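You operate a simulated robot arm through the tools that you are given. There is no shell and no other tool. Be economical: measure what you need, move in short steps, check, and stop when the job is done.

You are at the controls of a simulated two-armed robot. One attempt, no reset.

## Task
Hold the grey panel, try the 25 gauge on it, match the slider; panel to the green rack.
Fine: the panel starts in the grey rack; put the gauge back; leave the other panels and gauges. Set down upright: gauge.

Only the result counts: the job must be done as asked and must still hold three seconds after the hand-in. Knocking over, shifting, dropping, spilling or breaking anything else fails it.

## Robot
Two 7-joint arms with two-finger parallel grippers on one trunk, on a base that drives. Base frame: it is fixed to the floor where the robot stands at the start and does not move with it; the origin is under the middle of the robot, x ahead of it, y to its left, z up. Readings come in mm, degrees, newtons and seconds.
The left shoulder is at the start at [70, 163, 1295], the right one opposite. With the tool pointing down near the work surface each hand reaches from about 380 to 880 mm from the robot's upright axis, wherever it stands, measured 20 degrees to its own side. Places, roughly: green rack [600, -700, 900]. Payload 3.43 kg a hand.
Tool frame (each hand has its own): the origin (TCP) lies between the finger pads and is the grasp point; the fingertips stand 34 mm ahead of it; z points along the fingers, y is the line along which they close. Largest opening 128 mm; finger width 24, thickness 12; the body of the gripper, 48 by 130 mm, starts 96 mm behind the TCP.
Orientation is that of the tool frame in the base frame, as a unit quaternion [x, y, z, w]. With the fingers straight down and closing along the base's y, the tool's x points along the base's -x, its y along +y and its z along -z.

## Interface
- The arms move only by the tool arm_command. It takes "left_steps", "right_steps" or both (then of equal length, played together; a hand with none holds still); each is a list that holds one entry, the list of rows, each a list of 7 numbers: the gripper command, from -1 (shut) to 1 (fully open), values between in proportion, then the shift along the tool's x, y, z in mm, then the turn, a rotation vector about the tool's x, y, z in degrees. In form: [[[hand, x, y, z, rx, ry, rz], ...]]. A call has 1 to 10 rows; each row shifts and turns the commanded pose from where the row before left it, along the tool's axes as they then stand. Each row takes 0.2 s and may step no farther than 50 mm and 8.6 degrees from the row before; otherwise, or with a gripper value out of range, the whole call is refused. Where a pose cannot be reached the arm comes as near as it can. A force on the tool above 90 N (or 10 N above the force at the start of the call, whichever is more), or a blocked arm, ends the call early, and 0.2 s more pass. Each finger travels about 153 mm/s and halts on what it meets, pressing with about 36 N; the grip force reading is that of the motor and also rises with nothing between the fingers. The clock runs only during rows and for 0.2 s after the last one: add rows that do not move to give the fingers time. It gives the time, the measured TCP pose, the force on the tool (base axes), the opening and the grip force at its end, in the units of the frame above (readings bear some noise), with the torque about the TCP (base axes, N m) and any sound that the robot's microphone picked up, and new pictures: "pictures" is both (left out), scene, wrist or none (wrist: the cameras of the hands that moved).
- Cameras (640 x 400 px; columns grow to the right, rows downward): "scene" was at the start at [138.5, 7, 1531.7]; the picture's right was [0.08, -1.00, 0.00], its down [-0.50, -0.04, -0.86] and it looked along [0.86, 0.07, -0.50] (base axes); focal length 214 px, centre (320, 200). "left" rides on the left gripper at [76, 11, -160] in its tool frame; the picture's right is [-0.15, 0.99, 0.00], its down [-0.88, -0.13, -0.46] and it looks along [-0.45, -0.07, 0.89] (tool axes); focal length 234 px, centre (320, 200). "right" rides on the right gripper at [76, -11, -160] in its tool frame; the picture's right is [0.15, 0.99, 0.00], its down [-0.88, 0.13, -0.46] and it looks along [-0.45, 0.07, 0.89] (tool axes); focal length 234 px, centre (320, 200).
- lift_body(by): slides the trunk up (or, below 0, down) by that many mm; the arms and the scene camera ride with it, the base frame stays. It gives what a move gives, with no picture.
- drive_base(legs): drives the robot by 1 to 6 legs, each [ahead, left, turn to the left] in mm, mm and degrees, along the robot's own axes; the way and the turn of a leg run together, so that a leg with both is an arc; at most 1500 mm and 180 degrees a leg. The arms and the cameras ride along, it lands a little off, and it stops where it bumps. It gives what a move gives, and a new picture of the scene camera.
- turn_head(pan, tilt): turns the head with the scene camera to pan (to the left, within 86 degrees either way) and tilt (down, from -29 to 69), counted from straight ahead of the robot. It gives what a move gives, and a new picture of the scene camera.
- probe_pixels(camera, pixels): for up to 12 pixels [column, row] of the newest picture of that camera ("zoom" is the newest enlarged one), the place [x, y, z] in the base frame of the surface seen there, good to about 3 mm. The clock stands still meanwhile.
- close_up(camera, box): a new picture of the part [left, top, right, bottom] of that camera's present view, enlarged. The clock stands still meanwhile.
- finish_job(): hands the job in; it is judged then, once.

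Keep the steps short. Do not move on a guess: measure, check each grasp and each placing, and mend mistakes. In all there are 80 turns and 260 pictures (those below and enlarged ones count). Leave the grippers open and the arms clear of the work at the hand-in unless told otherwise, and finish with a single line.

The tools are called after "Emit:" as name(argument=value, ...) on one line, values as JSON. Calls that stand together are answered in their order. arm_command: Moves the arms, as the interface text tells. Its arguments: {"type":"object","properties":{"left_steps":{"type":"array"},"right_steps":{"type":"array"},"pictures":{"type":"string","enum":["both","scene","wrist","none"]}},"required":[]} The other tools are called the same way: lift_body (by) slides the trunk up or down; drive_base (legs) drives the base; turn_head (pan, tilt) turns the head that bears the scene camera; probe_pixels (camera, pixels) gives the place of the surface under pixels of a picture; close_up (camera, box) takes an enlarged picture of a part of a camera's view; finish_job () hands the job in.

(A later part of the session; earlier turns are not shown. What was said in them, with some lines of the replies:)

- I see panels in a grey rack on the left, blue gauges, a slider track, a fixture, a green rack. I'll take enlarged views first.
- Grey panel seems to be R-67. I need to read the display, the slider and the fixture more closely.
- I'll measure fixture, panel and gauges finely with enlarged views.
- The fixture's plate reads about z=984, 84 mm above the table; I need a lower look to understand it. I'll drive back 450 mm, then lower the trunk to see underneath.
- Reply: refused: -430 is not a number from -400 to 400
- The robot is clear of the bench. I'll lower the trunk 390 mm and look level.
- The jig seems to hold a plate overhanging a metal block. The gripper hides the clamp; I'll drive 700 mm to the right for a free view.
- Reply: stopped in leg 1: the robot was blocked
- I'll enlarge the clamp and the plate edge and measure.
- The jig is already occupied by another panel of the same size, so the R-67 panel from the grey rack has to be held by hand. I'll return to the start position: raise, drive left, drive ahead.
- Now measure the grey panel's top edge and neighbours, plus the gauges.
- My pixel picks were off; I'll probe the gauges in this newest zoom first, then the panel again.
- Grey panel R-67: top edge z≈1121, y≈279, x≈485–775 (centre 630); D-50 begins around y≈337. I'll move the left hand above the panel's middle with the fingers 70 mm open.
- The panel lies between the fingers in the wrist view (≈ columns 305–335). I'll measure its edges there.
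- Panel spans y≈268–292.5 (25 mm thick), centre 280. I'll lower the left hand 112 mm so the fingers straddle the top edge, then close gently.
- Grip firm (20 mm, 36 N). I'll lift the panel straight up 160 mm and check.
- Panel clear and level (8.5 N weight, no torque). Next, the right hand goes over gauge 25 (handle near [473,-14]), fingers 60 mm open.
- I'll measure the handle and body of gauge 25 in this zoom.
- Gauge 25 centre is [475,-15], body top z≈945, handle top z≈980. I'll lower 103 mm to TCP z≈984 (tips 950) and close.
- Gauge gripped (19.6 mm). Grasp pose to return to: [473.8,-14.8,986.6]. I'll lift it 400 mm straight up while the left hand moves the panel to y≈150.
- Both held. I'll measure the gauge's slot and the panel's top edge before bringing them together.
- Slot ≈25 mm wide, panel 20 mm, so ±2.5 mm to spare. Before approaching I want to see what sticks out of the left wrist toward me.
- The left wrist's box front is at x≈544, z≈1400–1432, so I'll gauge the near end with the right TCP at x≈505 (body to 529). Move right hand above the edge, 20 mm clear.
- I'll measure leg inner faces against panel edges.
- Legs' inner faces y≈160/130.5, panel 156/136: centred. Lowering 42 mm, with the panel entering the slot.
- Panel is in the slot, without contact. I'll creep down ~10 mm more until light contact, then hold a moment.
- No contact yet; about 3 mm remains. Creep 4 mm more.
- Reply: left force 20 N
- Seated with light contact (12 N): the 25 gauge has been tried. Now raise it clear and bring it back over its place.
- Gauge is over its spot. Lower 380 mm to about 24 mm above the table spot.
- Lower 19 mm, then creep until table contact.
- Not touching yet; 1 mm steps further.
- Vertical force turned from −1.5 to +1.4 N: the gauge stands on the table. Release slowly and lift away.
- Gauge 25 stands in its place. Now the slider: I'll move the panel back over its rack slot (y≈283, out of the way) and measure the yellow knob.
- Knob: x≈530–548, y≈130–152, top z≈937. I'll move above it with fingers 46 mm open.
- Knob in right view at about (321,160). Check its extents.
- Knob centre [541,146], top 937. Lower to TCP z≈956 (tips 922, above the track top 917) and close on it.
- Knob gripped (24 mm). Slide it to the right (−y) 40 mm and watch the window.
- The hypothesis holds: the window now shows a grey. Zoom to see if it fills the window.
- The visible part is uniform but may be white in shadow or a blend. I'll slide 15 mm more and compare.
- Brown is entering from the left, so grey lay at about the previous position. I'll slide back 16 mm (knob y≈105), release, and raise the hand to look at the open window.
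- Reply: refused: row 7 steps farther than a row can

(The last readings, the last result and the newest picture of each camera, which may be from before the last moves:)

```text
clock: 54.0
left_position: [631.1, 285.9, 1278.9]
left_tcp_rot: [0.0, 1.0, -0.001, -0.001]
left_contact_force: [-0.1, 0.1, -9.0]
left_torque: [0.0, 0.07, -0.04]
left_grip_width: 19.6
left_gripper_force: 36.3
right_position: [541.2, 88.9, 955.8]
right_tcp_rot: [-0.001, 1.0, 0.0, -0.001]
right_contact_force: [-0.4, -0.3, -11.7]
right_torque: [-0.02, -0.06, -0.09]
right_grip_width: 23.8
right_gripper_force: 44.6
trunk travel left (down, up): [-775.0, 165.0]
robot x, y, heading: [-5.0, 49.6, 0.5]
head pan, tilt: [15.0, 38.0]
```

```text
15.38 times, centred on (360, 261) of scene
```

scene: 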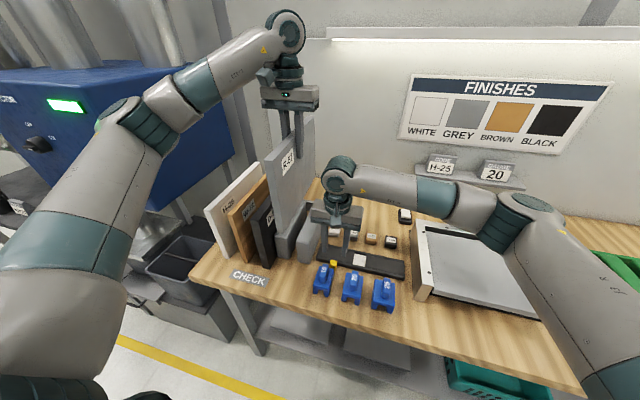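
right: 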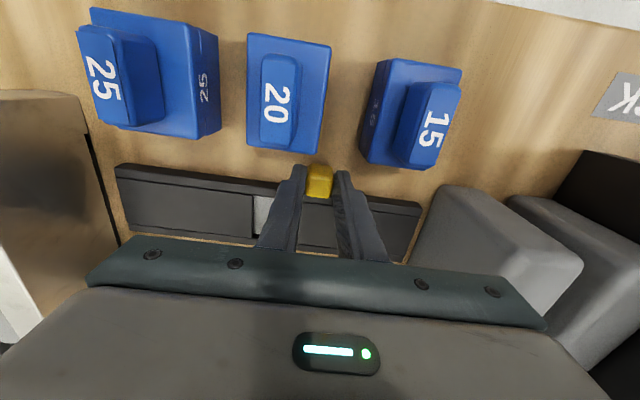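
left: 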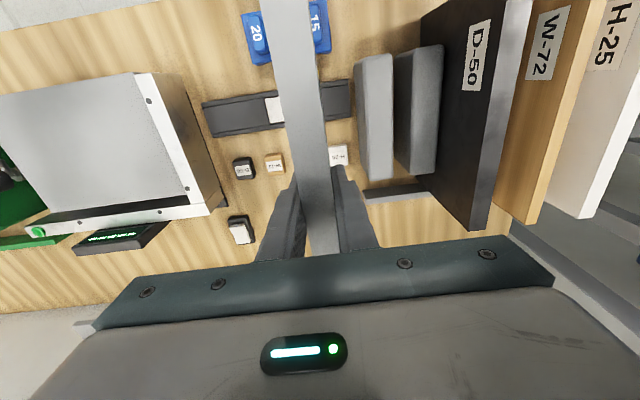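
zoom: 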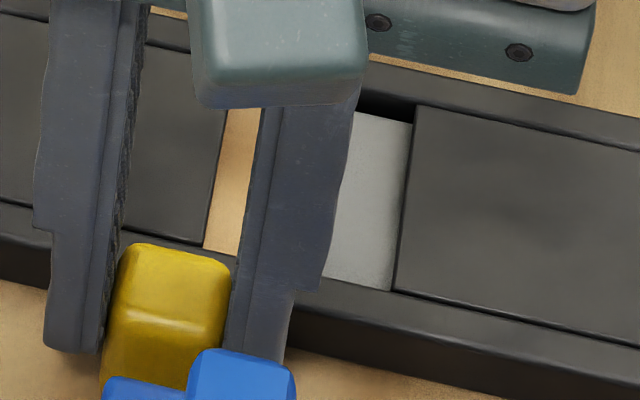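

One row was too long. Same moves with shorter steps.

Emit:
arm_command(right_steps=[[[-1, 0, 8, 0, 0, 0, 0], [-1, 0, 8, 0, 0, 0, 0], [-1, 0, 0, 0, 0, 0, 0], [-0.3, 0, 0, 0, 0, 0, 0], [-0.3, 0, 0, 0, 0, 0, 0], [-0.3, 0, 0, -30, 0, 0, 0], [-0.3, 0, 0, -40, 0, 0, 0], [-0.3, 0, -45, -15, 0, 0, 0], [-0.3, 0, -45, -15, 0, 0, 0], [-0.3, 0, -45, 0, 0, 0, 0]]], pictures="both")

Emit:
close_up(camera="scene", box=[310, 230, 410, 300])

Emit:
close_up(camera="scene", box=[345, 248, 375, 274])

```text
clock: 56.2
left_position: [630.3, 284.5, 1279.3]
left_tcp_rot: [0.0, 1.0, -0.002, -0.001]
left_contact_force: [-0.8, -0.1, -8.1]
left_torque: [0.0, 0.03, 0.0]
left_grip_width: 19.8
left_gripper_force: 35.7
right_position: [536.9, -29.8, 1056.7]
right_tcp_rot: [-0.001, 1.0, 0.001, 0.0]
right_contact_force: [0.3, -0.2, 0.4]
right_torque: [0.03, -0.01, 0.01]
right_grip_width: 44.4
right_gripper_force: 0.1
trunk travel left (down, up): [-775.0, 165.0]
robot x, y, heading: [-10.2, 50.8, 0.6]
head pan, tilt: [15.0, 38.0]
```

scene: 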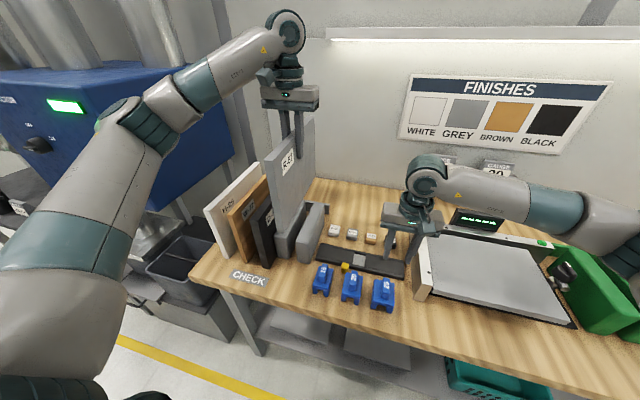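
right: 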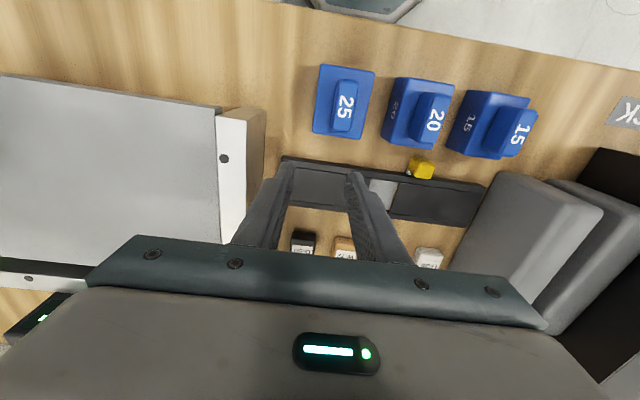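

```text
5.71 times, centred on (360, 265) of scene
```

zoom: 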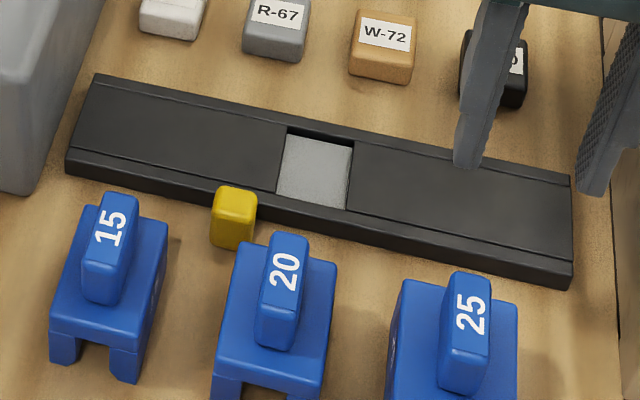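

```text
15.38 times, centred on (360, 261) of scene
```

zoom: 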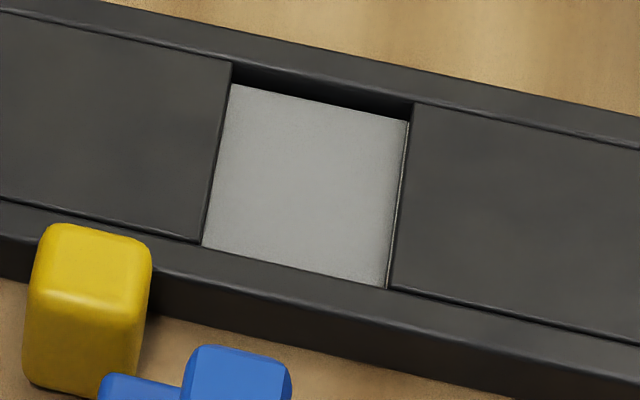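

The window is full grey. A thin light line at the right edge makes me check alignment; I'll probe the window edges and knob.

Emit:
probe_pixels(camera="zoom", pixels=[[218, 170], [225, 170], [395, 200], [403, 200], [215, 240], [385, 283], [95, 240], [50, 240], [148, 260], [300, 185], [210, 200], [410, 200]])

Emit:
close_up(camera="scene", box=[360, 254, 370, 270])

Emit:
close_up(camera="right", box=[340, 170, 440, 220])

```text
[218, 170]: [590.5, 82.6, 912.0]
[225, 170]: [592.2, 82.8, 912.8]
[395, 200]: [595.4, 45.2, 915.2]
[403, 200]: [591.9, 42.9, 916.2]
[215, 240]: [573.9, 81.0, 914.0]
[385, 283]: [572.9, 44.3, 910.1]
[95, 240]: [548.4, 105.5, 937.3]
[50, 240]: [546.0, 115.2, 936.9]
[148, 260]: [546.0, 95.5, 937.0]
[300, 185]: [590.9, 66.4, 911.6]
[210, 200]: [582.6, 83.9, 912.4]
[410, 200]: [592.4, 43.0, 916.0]
```

```text
16.00 times, centred on (365, 262) of scene
```

zoom: 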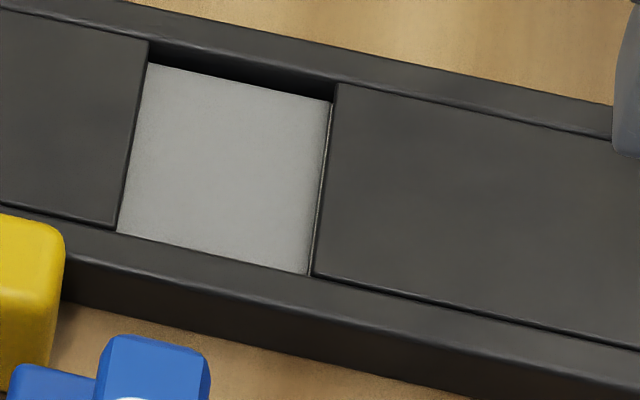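

```text
6.40 times, centred on (390, 195) of right
```

zoom: 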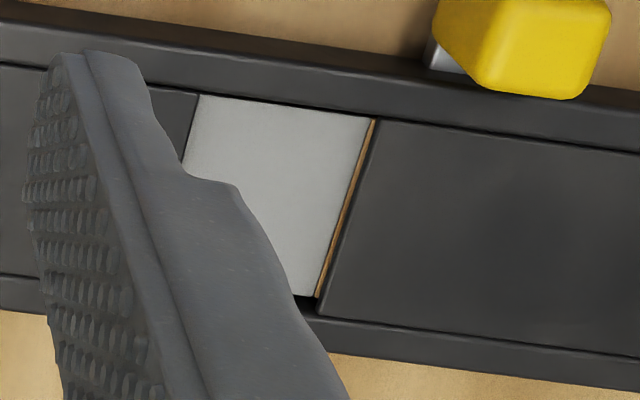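

Slider set on grey (both neighbours equally hidden, within about 1 mm). Now raise the right hand well clear, then look at the green rack.

Emit:
arm_command(right_steps=[[[0, 5, -5, -40, 0, 0, 0], [0, 10, -10, -45, 0, 0, 0], [0, 15, -10, -45, 0, 0, 0], [0, 15, -10, -45, 0, 0, 0], [0, 15, -10, -45, 0, 0, 0], [0, 15, -10, -45, 0, 0, 0], [0, 15, -10, -45, 0, 0, 0], [0, 15, -10, -45, 0, 0, 0], [0, 5, -10, -30, 0, 0, 0]]], pictures="none")

Emit:
turn_head(pan=-40, tilt=35)

Emit:
close_up(camera="scene", box=[200, 150, 440, 300])

```text
clock: 58.2
left_position: [628.7, 286.5, 1280.3]
left_tcp_rot: [0.0, 1.0, -0.002, -0.001]
left_contact_force: [0.0, -0.1, -8.4]
left_torque: [-0.01, 0.07, 0.01]
left_grip_width: 20.1
left_gripper_force: 36.1
right_position: [429.2, -113.7, 1438.0]
right_tcp_rot: [-0.001, 1.0, 0.0, 0.0]
right_contact_force: [-0.3, 0.6, 0.3]
right_torque: [-0.03, -0.05, -0.02]
right_grip_width: 64.2
right_gripper_force: 0.2
trunk travel left (down, up): [-775.0, 165.0]
robot x, y, heading: [-4.7, 50.2, 0.6]
head pan, tilt: [15.0, 38.0]
```

```text
clock: 59.5
left_position: [629.9, 284.3, 1278.8]
left_tcp_rot: [0.0, 1.0, -0.001, -0.002]
left_contact_force: [0.0, -0.2, -8.1]
left_torque: [-0.02, 0.09, -0.03]
left_grip_width: 20.2
left_gripper_force: 36.2
right_position: [430.1, -113.3, 1436.7]
right_tcp_rot: [-0.001, 1.0, 0.0, -0.001]
right_contact_force: [0.4, -0.2, 0.5]
right_torque: [-0.04, -0.03, 0.0]
right_grip_width: 64.3
right_gripper_force: 0.0
trunk travel left (down, up): [-775.0, 165.0]
robot x, y, heading: [-2.5, 51.0, 0.7]
head pan, tilt: [-40.0, 35.0]
```

scene: 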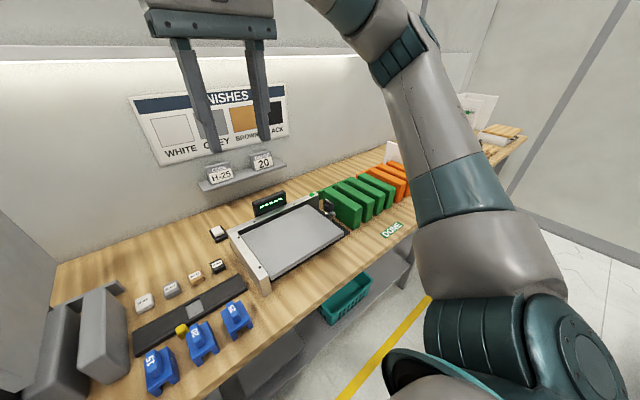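

```text
2.67 times, centred on (320, 225) of scene
```

zoom: 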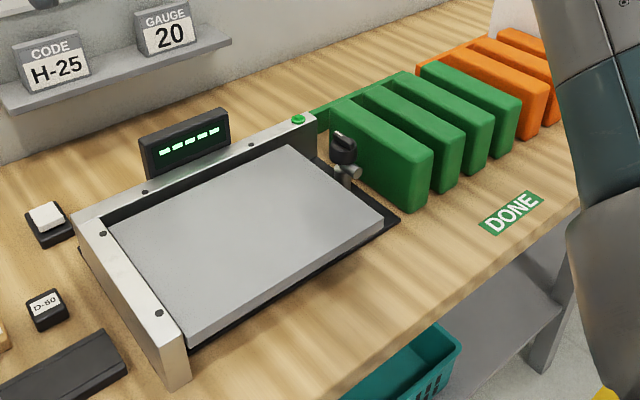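

Green rack has 3 free slots between 4 separators. I'll drive 600 mm to the right with the panel held high (bottom ≈1090).

Emit:
drive_base(legs=[[0, -600, -0.7]])

Emit:
turn_head(pan=0, tilt=38)

Emit:
close_up(camera="scene", box=[240, 180, 440, 305])

```text
clock: 63.0
left_position: [636.6, -330.3, 1279.9]
left_tcp_rot: [-0.002, 1.0, -0.002, -0.002]
left_contact_force: [-0.1, 0.2, -8.4]
left_torque: [-0.02, 0.11, -0.01]
left_grip_width: 20.1
left_gripper_force: 36.1
right_position: [439.0, -729.7, 1437.4]
right_tcp_rot: [-0.002, 1.0, 0.0, -0.001]
right_contact_force: [0.3, 0.3, -0.1]
right_torque: [0.03, 0.01, 0.0]
right_grip_width: 63.9
right_gripper_force: 0.1
trunk travel left (down, up): [-775.0, 165.0]
robot x, y, heading: [2.8, -569.4, 0.9]
head pan, tilt: [-40.0, 35.0]
```

scene: 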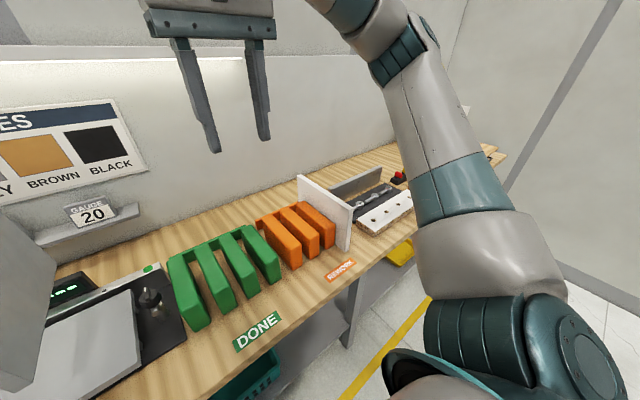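

```text
clock: 64.0
left_position: [637.6, -332.4, 1278.1]
left_tcp_rot: [-0.002, 1.0, -0.002, -0.001]
left_contact_force: [-0.6, 0.1, -8.1]
left_torque: [-0.01, 0.04, -0.03]
left_grip_width: 19.9
left_gripper_force: 35.7
right_position: [438.9, -731.2, 1437.1]
right_tcp_rot: [-0.002, 1.0, 0.001, -0.001]
right_contact_force: [0.6, 0.5, 0.3]
right_torque: [0.0, 0.03, -0.04]
right_grip_width: 64.2
right_gripper_force: 0.0
trunk travel left (down, up): [-775.0, 165.0]
robot x, y, heading: [4.3, -571.0, 0.8]
head pan, tilt: [0.0, 38.0]
```

scene: 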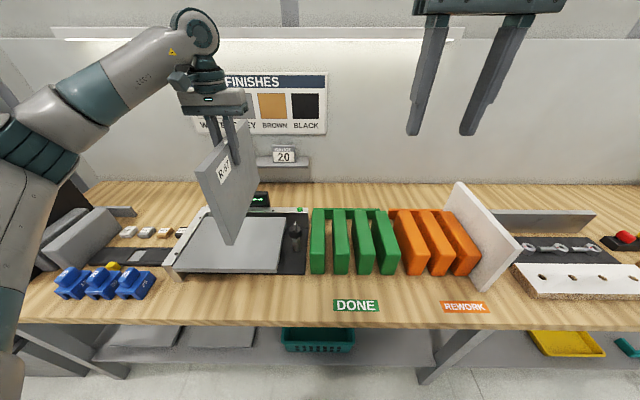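

```text
3.20 times, centred on (340, 242) of scene
```

zoom: 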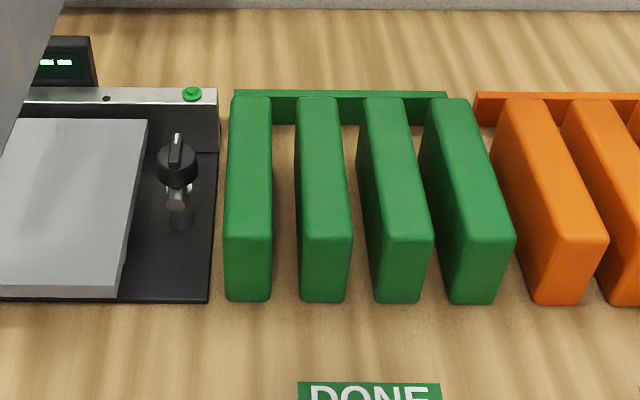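

Measure slot edges and heights.

Emit:
probe_pixels(camera="zoom", pixels=[[268, 130], [268, 220], [301, 130], [303, 220], [335, 130], [345, 220], [367, 130], [374, 220], [404, 130], [426, 220], [285, 280], [355, 285]])

Emit:
probe_pixels(camera="zoom", pixels=[[252, 100], [252, 240], [316, 100], [325, 240], [380, 100], [400, 240], [285, 110], [350, 110], [340, 96], [285, 180], [355, 200], [250, 270]])

```text
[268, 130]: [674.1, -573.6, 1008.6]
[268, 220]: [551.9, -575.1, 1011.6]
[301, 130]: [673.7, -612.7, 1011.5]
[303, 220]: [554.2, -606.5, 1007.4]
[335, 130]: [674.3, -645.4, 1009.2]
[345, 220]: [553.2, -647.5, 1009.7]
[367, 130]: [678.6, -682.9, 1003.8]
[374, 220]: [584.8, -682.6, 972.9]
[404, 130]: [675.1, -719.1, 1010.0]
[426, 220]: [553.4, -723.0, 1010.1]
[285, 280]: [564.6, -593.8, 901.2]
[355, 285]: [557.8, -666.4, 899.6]
```

```text
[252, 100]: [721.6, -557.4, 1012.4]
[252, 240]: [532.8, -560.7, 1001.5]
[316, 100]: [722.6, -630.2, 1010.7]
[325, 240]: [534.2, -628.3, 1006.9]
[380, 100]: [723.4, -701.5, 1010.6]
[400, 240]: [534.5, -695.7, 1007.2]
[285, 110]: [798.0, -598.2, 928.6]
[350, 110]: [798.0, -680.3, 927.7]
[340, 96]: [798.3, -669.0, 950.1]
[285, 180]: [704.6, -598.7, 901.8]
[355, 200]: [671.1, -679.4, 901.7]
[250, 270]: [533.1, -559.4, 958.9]
```

Slot 1: between y≈−577 and −608 (centre −593), separators x 532–730, top 1012, back wall x 798. Drive 100 mm more to the right, then move the left hand over slot 1.

Emit:
drive_base(legs=[[0, -100, -0.3]])

```text
clock: 65.2
left_position: [639.0, -431.0, 1278.6]
left_tcp_rot: [-0.002, 1.0, -0.003, -0.001]
left_contact_force: [-0.6, 0.9, -8.5]
left_torque: [0.0, 0.08, -0.05]
left_grip_width: 19.5
left_gripper_force: 35.9
right_position: [439.2, -830.2, 1437.4]
right_tcp_rot: [-0.001, 1.0, -0.001, -0.002]
right_contact_force: [1.1, 1.0, -0.7]
right_torque: [-0.04, 0.01, -0.01]
right_grip_width: 63.8
right_gripper_force: 0.1
trunk travel left (down, up): [-775.0, 165.0]
robot x, y, heading: [3.2, -668.8, 0.7]
head pan, tilt: [0.0, 38.0]
```

scene: 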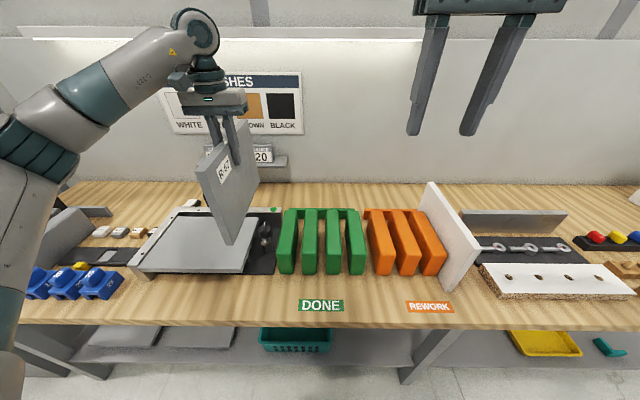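

Move the left hand 162 mm right and 9 mm nearer, over slot 1.

Emit:
arm_command(left_steps=[[[-1, 2, -35, 0, 0, 0, 0.1], [-1, 2, -42, 0, 0, 0, 0.1], [-1, 3, -42, 0, 0, 0, 0], [-1, 2, -42, 0, 0, 0, 0], [-1, 0, 0, 0, 0, 0, 0]]], pictures="both")

Emit:
close_up(camera="left", box=[220, 0, 420, 250])

Emit:
close_up(camera="scene", box=[250, 130, 400, 290])

```text
clock: 66.4
left_position: [629.6, -597.5, 1277.6]
left_tcp_rot: [0.001, 1.0, -0.002, -0.002]
left_contact_force: [-0.4, 0.6, -8.9]
left_torque: [0.0, 0.11, -0.04]
left_grip_width: 19.8
left_gripper_force: 35.8
right_position: [439.2, -832.3, 1437.1]
right_tcp_rot: [-0.001, 1.0, 0.0, -0.001]
right_contact_force: [-0.6, -0.5, -0.5]
right_torque: [-0.04, -0.01, -0.02]
right_grip_width: 64.0
right_gripper_force: 0.1
trunk travel left (down, up): [-775.0, 165.0]
robot x, y, heading: [2.2, -672.7, 0.7]
head pan, tilt: [0.0, 38.0]
```

scene: 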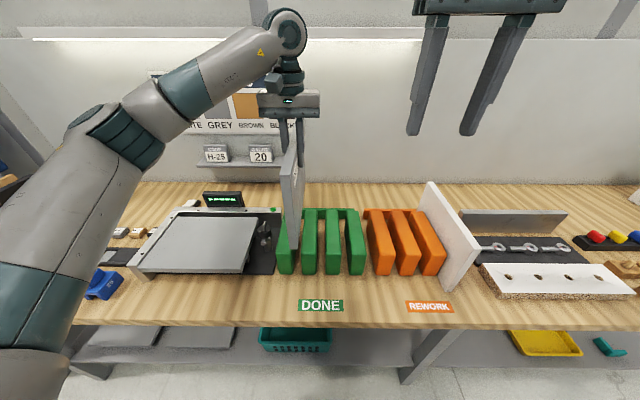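
left: 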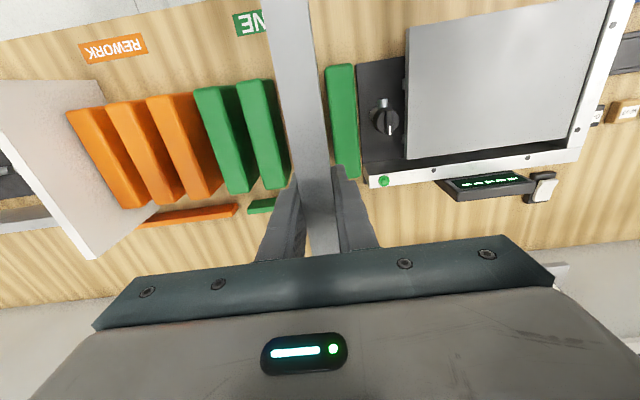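

```text
1.60 times, centred on (320, 125) of left
```

zoom: 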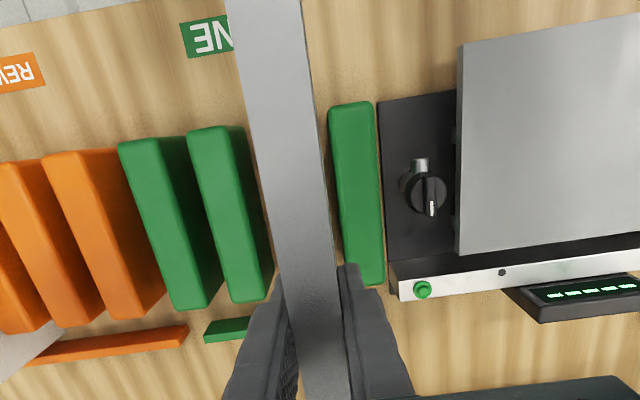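

```text
2.50 times, centred on (325, 210) of scene
```

zoom: 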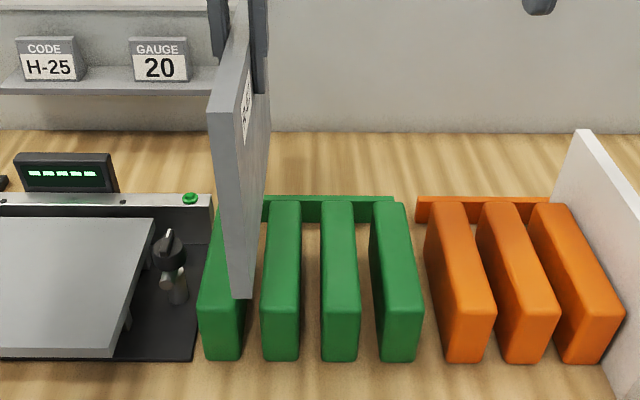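

Measure slot edges again at the separators' front faces, and the panel's bottom corner.

Emit:
probe_pixels(camera="zoom", pixels=[[202, 330], [239, 335], [243, 335], [263, 335], [298, 335], [323, 335], [233, 292], [247, 290], [229, 280], [255, 230], [264, 310], [262, 345]])

Emit:
probe_pixels(camera="left", pixels=[[327, 70], [340, 68], [354, 70], [270, 85], [290, 175], [278, 150], [292, 60], [312, 60], [300, 120], [325, 120], [275, 60], [335, 150]])

```text
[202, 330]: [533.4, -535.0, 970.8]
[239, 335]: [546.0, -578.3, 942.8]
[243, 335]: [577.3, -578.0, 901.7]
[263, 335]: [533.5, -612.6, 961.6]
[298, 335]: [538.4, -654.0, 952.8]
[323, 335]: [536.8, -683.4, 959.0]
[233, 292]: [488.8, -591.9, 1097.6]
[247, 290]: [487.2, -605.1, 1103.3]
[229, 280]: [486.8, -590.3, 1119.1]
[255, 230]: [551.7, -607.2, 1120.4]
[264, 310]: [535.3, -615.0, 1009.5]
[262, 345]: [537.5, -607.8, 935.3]
```

```text
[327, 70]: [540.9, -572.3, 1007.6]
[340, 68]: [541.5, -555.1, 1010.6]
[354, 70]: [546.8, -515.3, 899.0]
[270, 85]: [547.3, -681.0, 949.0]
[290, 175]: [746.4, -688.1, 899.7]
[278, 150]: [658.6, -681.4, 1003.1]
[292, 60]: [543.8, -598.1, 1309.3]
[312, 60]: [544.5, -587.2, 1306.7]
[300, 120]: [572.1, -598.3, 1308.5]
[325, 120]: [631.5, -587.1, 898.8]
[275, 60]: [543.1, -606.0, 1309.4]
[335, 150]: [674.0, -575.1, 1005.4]
```

Slot centre y≈−593.5, panel centre −597.5: shift +4 mm and lower 100 mm so the bottom just enters the slot.

Emit:
arm_command(left_steps=[[[-1, 0, 4, 0, 0, 0, 0], [-1, 0, 0, 25, 0, 0, 0], [-1, 0, 0, 25, 0, 0, 0], [-1, 0, 0, 15, 0, 0, 0], [-1, 0, 0, 0, 0, 0, 0]]], pictures="none")

Emit:
close_up(camera="scene", box=[260, 190, 350, 290])

Emit:
close_up(camera="left", box=[220, 0, 420, 250])

```text
clock: 67.6
left_position: [630.0, -591.1, 1213.6]
left_tcp_rot: [0.001, 1.0, -0.001, -0.001]
left_contact_force: [0.7, -0.9, -7.7]
left_torque: [0.02, 0.08, 0.02]
left_grip_width: 19.9
left_gripper_force: 36.1
right_position: [439.4, -833.0, 1436.5]
right_tcp_rot: [0.0, 1.0, -0.001, -0.001]
right_contact_force: [-0.4, -0.5, 0.9]
right_torque: [0.0, 0.01, 0.01]
right_grip_width: 63.8
right_gripper_force: 0.0
trunk travel left (down, up): [-775.0, 165.0]
robot x, y, heading: [5.7, -671.3, 0.7]
head pan, tilt: [0.0, 38.0]
```

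```text
4.00 times, centred on (305, 240) of scene
```

zoom: 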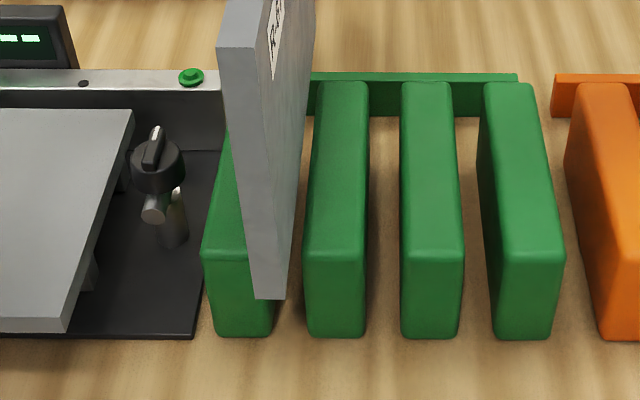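

```text
1.60 times, centred on (320, 125) of left
```

zoom: 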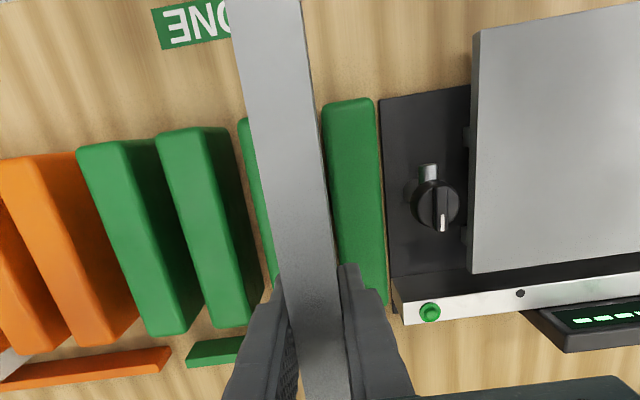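

Nearly centred; adjust −2 mm and lower into the slot to ~12 mm above the table.

Emit:
arm_command(left_steps=[[[-1, 0, -2, 10, 0, 0, 0], [-1, 0, 0, 15, 0, 0, 0], [-1, 0, 0, 20, 0, 0, 0], [-1, 0, 0, 20, 0, 0, 0], [-1, 0, 0, 20, 0, 0, 0], [-1, 0, 0, 17, 0, 0, 0], [-1, 0, 0, 0, 0, 0, 0]]], pictures="none")

Emit:
close_up(camera="scene", box=[260, 190, 350, 290])

```text
clock: 69.2
left_position: [629.1, -592.9, 1112.7]
left_tcp_rot: [0.001, 1.0, -0.001, -0.002]
left_contact_force: [-0.2, -0.5, -8.5]
left_torque: [0.0, 0.08, -0.04]
left_grip_width: 19.9
left_gripper_force: 36.1
right_position: [439.6, -833.8, 1437.0]
right_tcp_rot: [0.0, 1.0, 0.0, -0.001]
right_contact_force: [-0.3, -0.5, 0.0]
right_torque: [0.02, -0.01, 0.0]
right_grip_width: 63.8
right_gripper_force: 0.0
trunk travel left (down, up): [-775.0, 165.0]
robot x, y, heading: [2.3, -674.1, 0.8]
head pan, tilt: [0.0, 38.0]
```

```text
4.00 times, centred on (305, 240) of scene
```

zoom: 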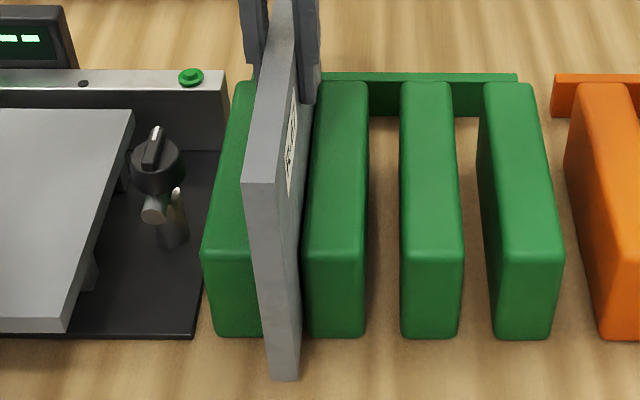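

Panel is in the slot with no side force. Lower the last ~25 mm, slowly.

Emit:
arm_command(left_steps=[[[-1, 0, 0, 10, 0, 0, 0], [-1, 0, 0, 8, 0, 0, 0], [-1, 0, 0, 3, 0, 0, 0], [-1, 0, 0, 2, 0, 0, 0], [-1, 0, 0, 1, 0, 0, 0], [-1, 0, 0, 1, 0, 0, 0], [-1, 0, 0, 0, 0, 0, 0]]], pictures="none")

```text
clock: 70.8
left_position: [628.6, -593.1, 1089.3]
left_tcp_rot: [0.001, 1.0, -0.001, 0.0]
left_contact_force: [3.6, 0.4, 13.6]
left_torque: [0.37, 1.1, -0.05]
left_grip_width: 19.9
left_gripper_force: 36.1
right_position: [437.1, -833.0, 1436.5]
right_tcp_rot: [-0.002, 1.0, 0.0, 0.001]
right_contact_force: [-0.5, -0.4, -0.1]
right_torque: [0.01, -0.01, 0.03]
right_grip_width: 64.0
right_gripper_force: 0.1
trunk travel left (down, up): [-775.0, 165.0]
robot x, y, heading: [6.6, -670.9, 0.6]
head pan, tilt: [0.0, 38.0]
```

The panel rests on the table (force up by 22 N). Open the fingers and rise straight up.

Emit:
arm_command(left_steps=[[[-0.6, 0, 0, -1, 0, 0, 0], [-0.4, 0, 0, 0, 0, 0, 0], [-0.1, 0, 0, 0, 0, 0, 0], [-0.1, 0, 0, 0, 0, 0, 0], [-0.1, 0, 0, -20, 0, 0, 0], [-0.1, 0, 0, -40, 0, 0, 0], [-0.1, 0, 0, -45, 0, 0, 0], [-0.1, 0, 0, -45, 0, 0, 0], [-0.1, 0, 0, -45, 0, 0, 0], [-0.1, 0, 0, 0, 0, 0, 0]]], pictures="scene")

Emit:
close_up(camera="scene", box=[250, 150, 370, 290])

Emit:
turn_head(pan=45, tilt=35)

Emit:
close_up(camera="scene", box=[200, 150, 440, 300])

```text
clock: 73.0
left_position: [629.2, -592.6, 1281.5]
left_tcp_rot: [0.001, 1.0, -0.001, -0.002]
left_contact_force: [0.5, 1.0, 0.5]
left_torque: [0.0, 0.03, -0.03]
left_grip_width: 57.7
left_gripper_force: 0.1
right_position: [438.8, -832.5, 1437.3]
right_tcp_rot: [-0.002, 1.0, 0.0, 0.0]
right_contact_force: [0.5, -0.1, 0.3]
right_torque: [0.01, 0.01, 0.02]
right_grip_width: 64.2
right_gripper_force: 0.0
trunk travel left (down, up): [-775.0, 165.0]
robot x, y, heading: [2.5, -668.9, 0.3]
head pan, tilt: [0.0, 38.0]
```

scene: 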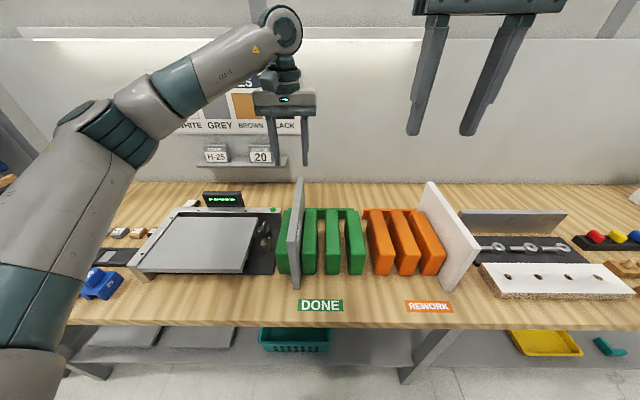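

```text
2.86 times, centred on (310, 220) of scene
```

zoom: 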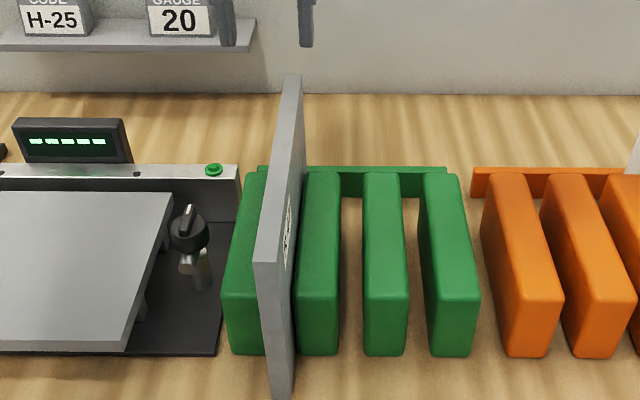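

```text
clock: 74.1
left_position: [627.2, -590.8, 1282.7]
left_tcp_rot: [0.001, 1.0, 0.0, 0.0]
left_contact_force: [-0.6, 0.5, 0.3]
left_torque: [0.03, -0.04, 0.04]
left_grip_width: 57.6
left_gripper_force: 0.0
right_position: [437.3, -833.1, 1437.2]
right_tcp_rot: [-0.001, 1.0, 0.001, 0.0]
right_contact_force: [-0.8, 0.6, -0.2]
right_torque: [0.01, -0.04, 0.0]
right_grip_width: 64.2
right_gripper_force: 0.0
trunk travel left (down, up): [-775.0, 165.0]
robot x, y, heading: [2.4, -669.3, 0.7]
head pan, tilt: [45.0, 35.0]
```

scene: 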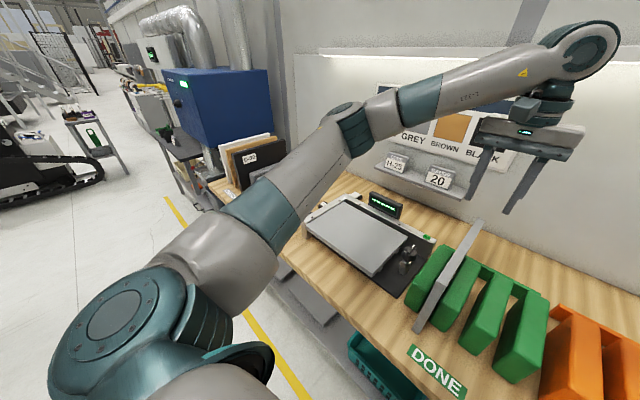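

```text
2.67 times, centred on (320, 225) of scene
```

zoom: 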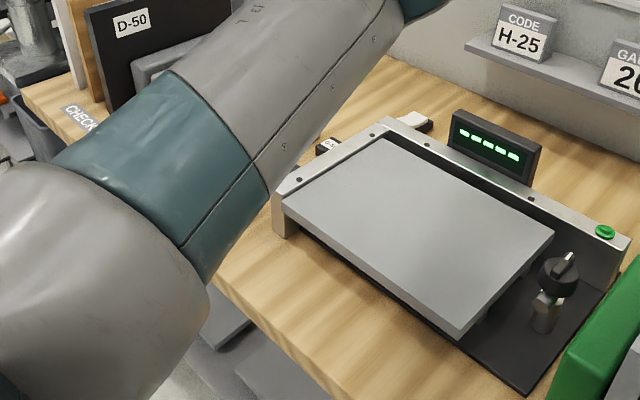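

The panel stands in the green rack. I'll open both grippers fully, raise the left hand a bit more, and check once more.

Emit:
arm_command(left_steps=[[[1, 0, 0, -40, 0, 0, 0], [1, 20, 0, -40, 0, 0, 0], [1, 40, 0, 0, 0, 0, 0], [1, 0, 0, 0, 0, 0, 0]]], right_steps=[[[1, 0, 0, 0, 0, 0, 0], [1, 0, 0, 0, 0, 0, 0], [1, 0, 0, 0, 0, 0, 0], [1, 0, 0, 0, 0, 0, 0]]], pictures="none")

Emit:
drive_base(legs=[[0, 350, 0]])

Emit:
turn_head(pan=10, tilt=38)

Emit:
close_up(camera="scene", box=[100, 180, 340, 330])

```text
clock: 75.1
left_position: [570.5, -592.8, 1365.9]
left_tcp_rot: [0.001, 1.0, -0.001, -0.002]
left_contact_force: [0.3, -0.4, -0.4]
left_torque: [0.04, 0.02, -0.03]
left_grip_width: 128.2
left_gripper_force: 0.0
right_position: [437.9, -834.7, 1437.3]
right_tcp_rot: [0.0, 1.0, 0.0, -0.001]
right_contact_force: [0.7, -0.1, 0.9]
right_torque: [0.03, -0.01, 0.02]
right_grip_width: 128.0
right_gripper_force: 0.1
trunk travel left (down, up): [-775.0, 165.0]
robot x, y, heading: [6.0, -667.4, 0.4]
head pan, tilt: [45.0, 35.0]
```

```text
clock: 77.3
left_position: [568.9, -260.2, 1365.7]
left_tcp_rot: [0.008, 1.0, 0.0, -0.001]
left_contact_force: [-0.5, 0.2, 0.5]
left_torque: [0.02, 0.0, 0.0]
left_grip_width: 128.3
left_gripper_force: 0.0
right_position: [435.0, -499.4, 1436.7]
right_tcp_rot: [0.005, 1.0, 0.001, 0.0]
right_contact_force: [0.3, 0.1, 0.2]
right_torque: [0.03, 0.01, -0.02]
right_grip_width: 128.1
right_gripper_force: 0.0
trunk travel left (down, up): [-775.0, 165.0]
robot x, y, heading: [-0.4, -334.1, -0.0]
head pan, tilt: [45.0, 35.0]
```

scene: 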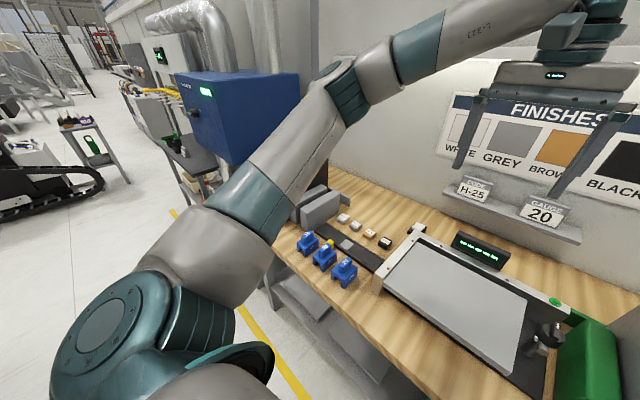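

```text
clock: 78.4
left_position: [569.1, -259.4, 1367.2]
left_tcp_rot: [0.007, 1.0, -0.001, -0.002]
left_contact_force: [0.0, 0.0, -0.2]
left_torque: [0.01, -0.03, 0.01]
left_grip_width: 128.1
left_gripper_force: 0.1
right_position: [434.0, -498.6, 1436.5]
right_tcp_rot: [0.006, 1.0, 0.0, -0.001]
right_contact_force: [-0.2, -0.4, -0.7]
right_torque: [0.02, 0.03, -0.03]
right_grip_width: 128.0
right_gripper_force: 0.0
trunk travel left (down, up): [-775.0, 165.0]
robot x, y, heading: [3.0, -329.6, 0.2]
head pan, tilt: [10.0, 38.0]
```

scene: 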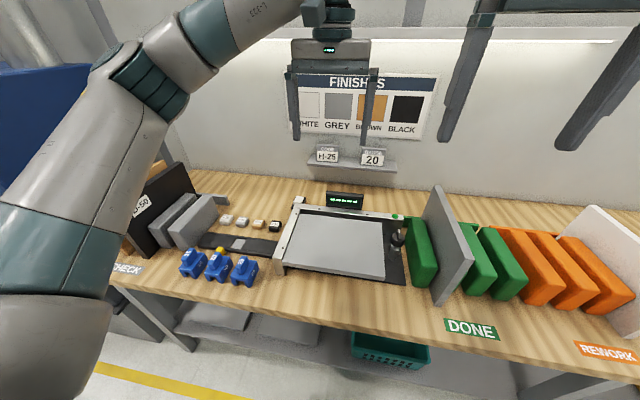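

```text
2.67 times, centred on (220, 255) of scene
```

zoom: 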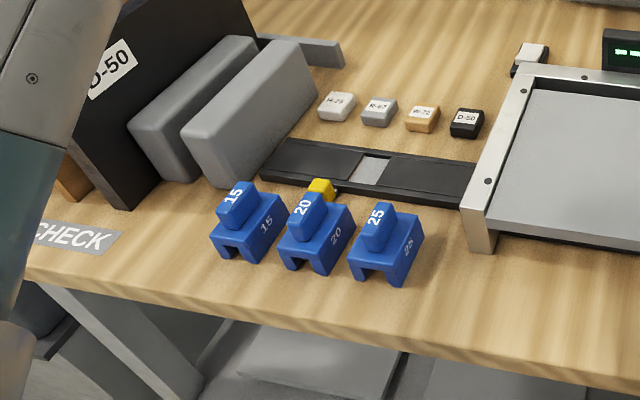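

The gauges stand upright in their row, the slider shows grey, and the R-67 panel stands in the green rack. Both arms are clear with grippers open. Handing in.

Emit:
finish_job()

```text
The job is handed in.
```

The grey R-67 panel was held in the left hand while the 25 gauge was tried on it; the gauge is back upright in its place, the slider shows grey, and the panel stands in the green rack (handed in, result not shown to me).
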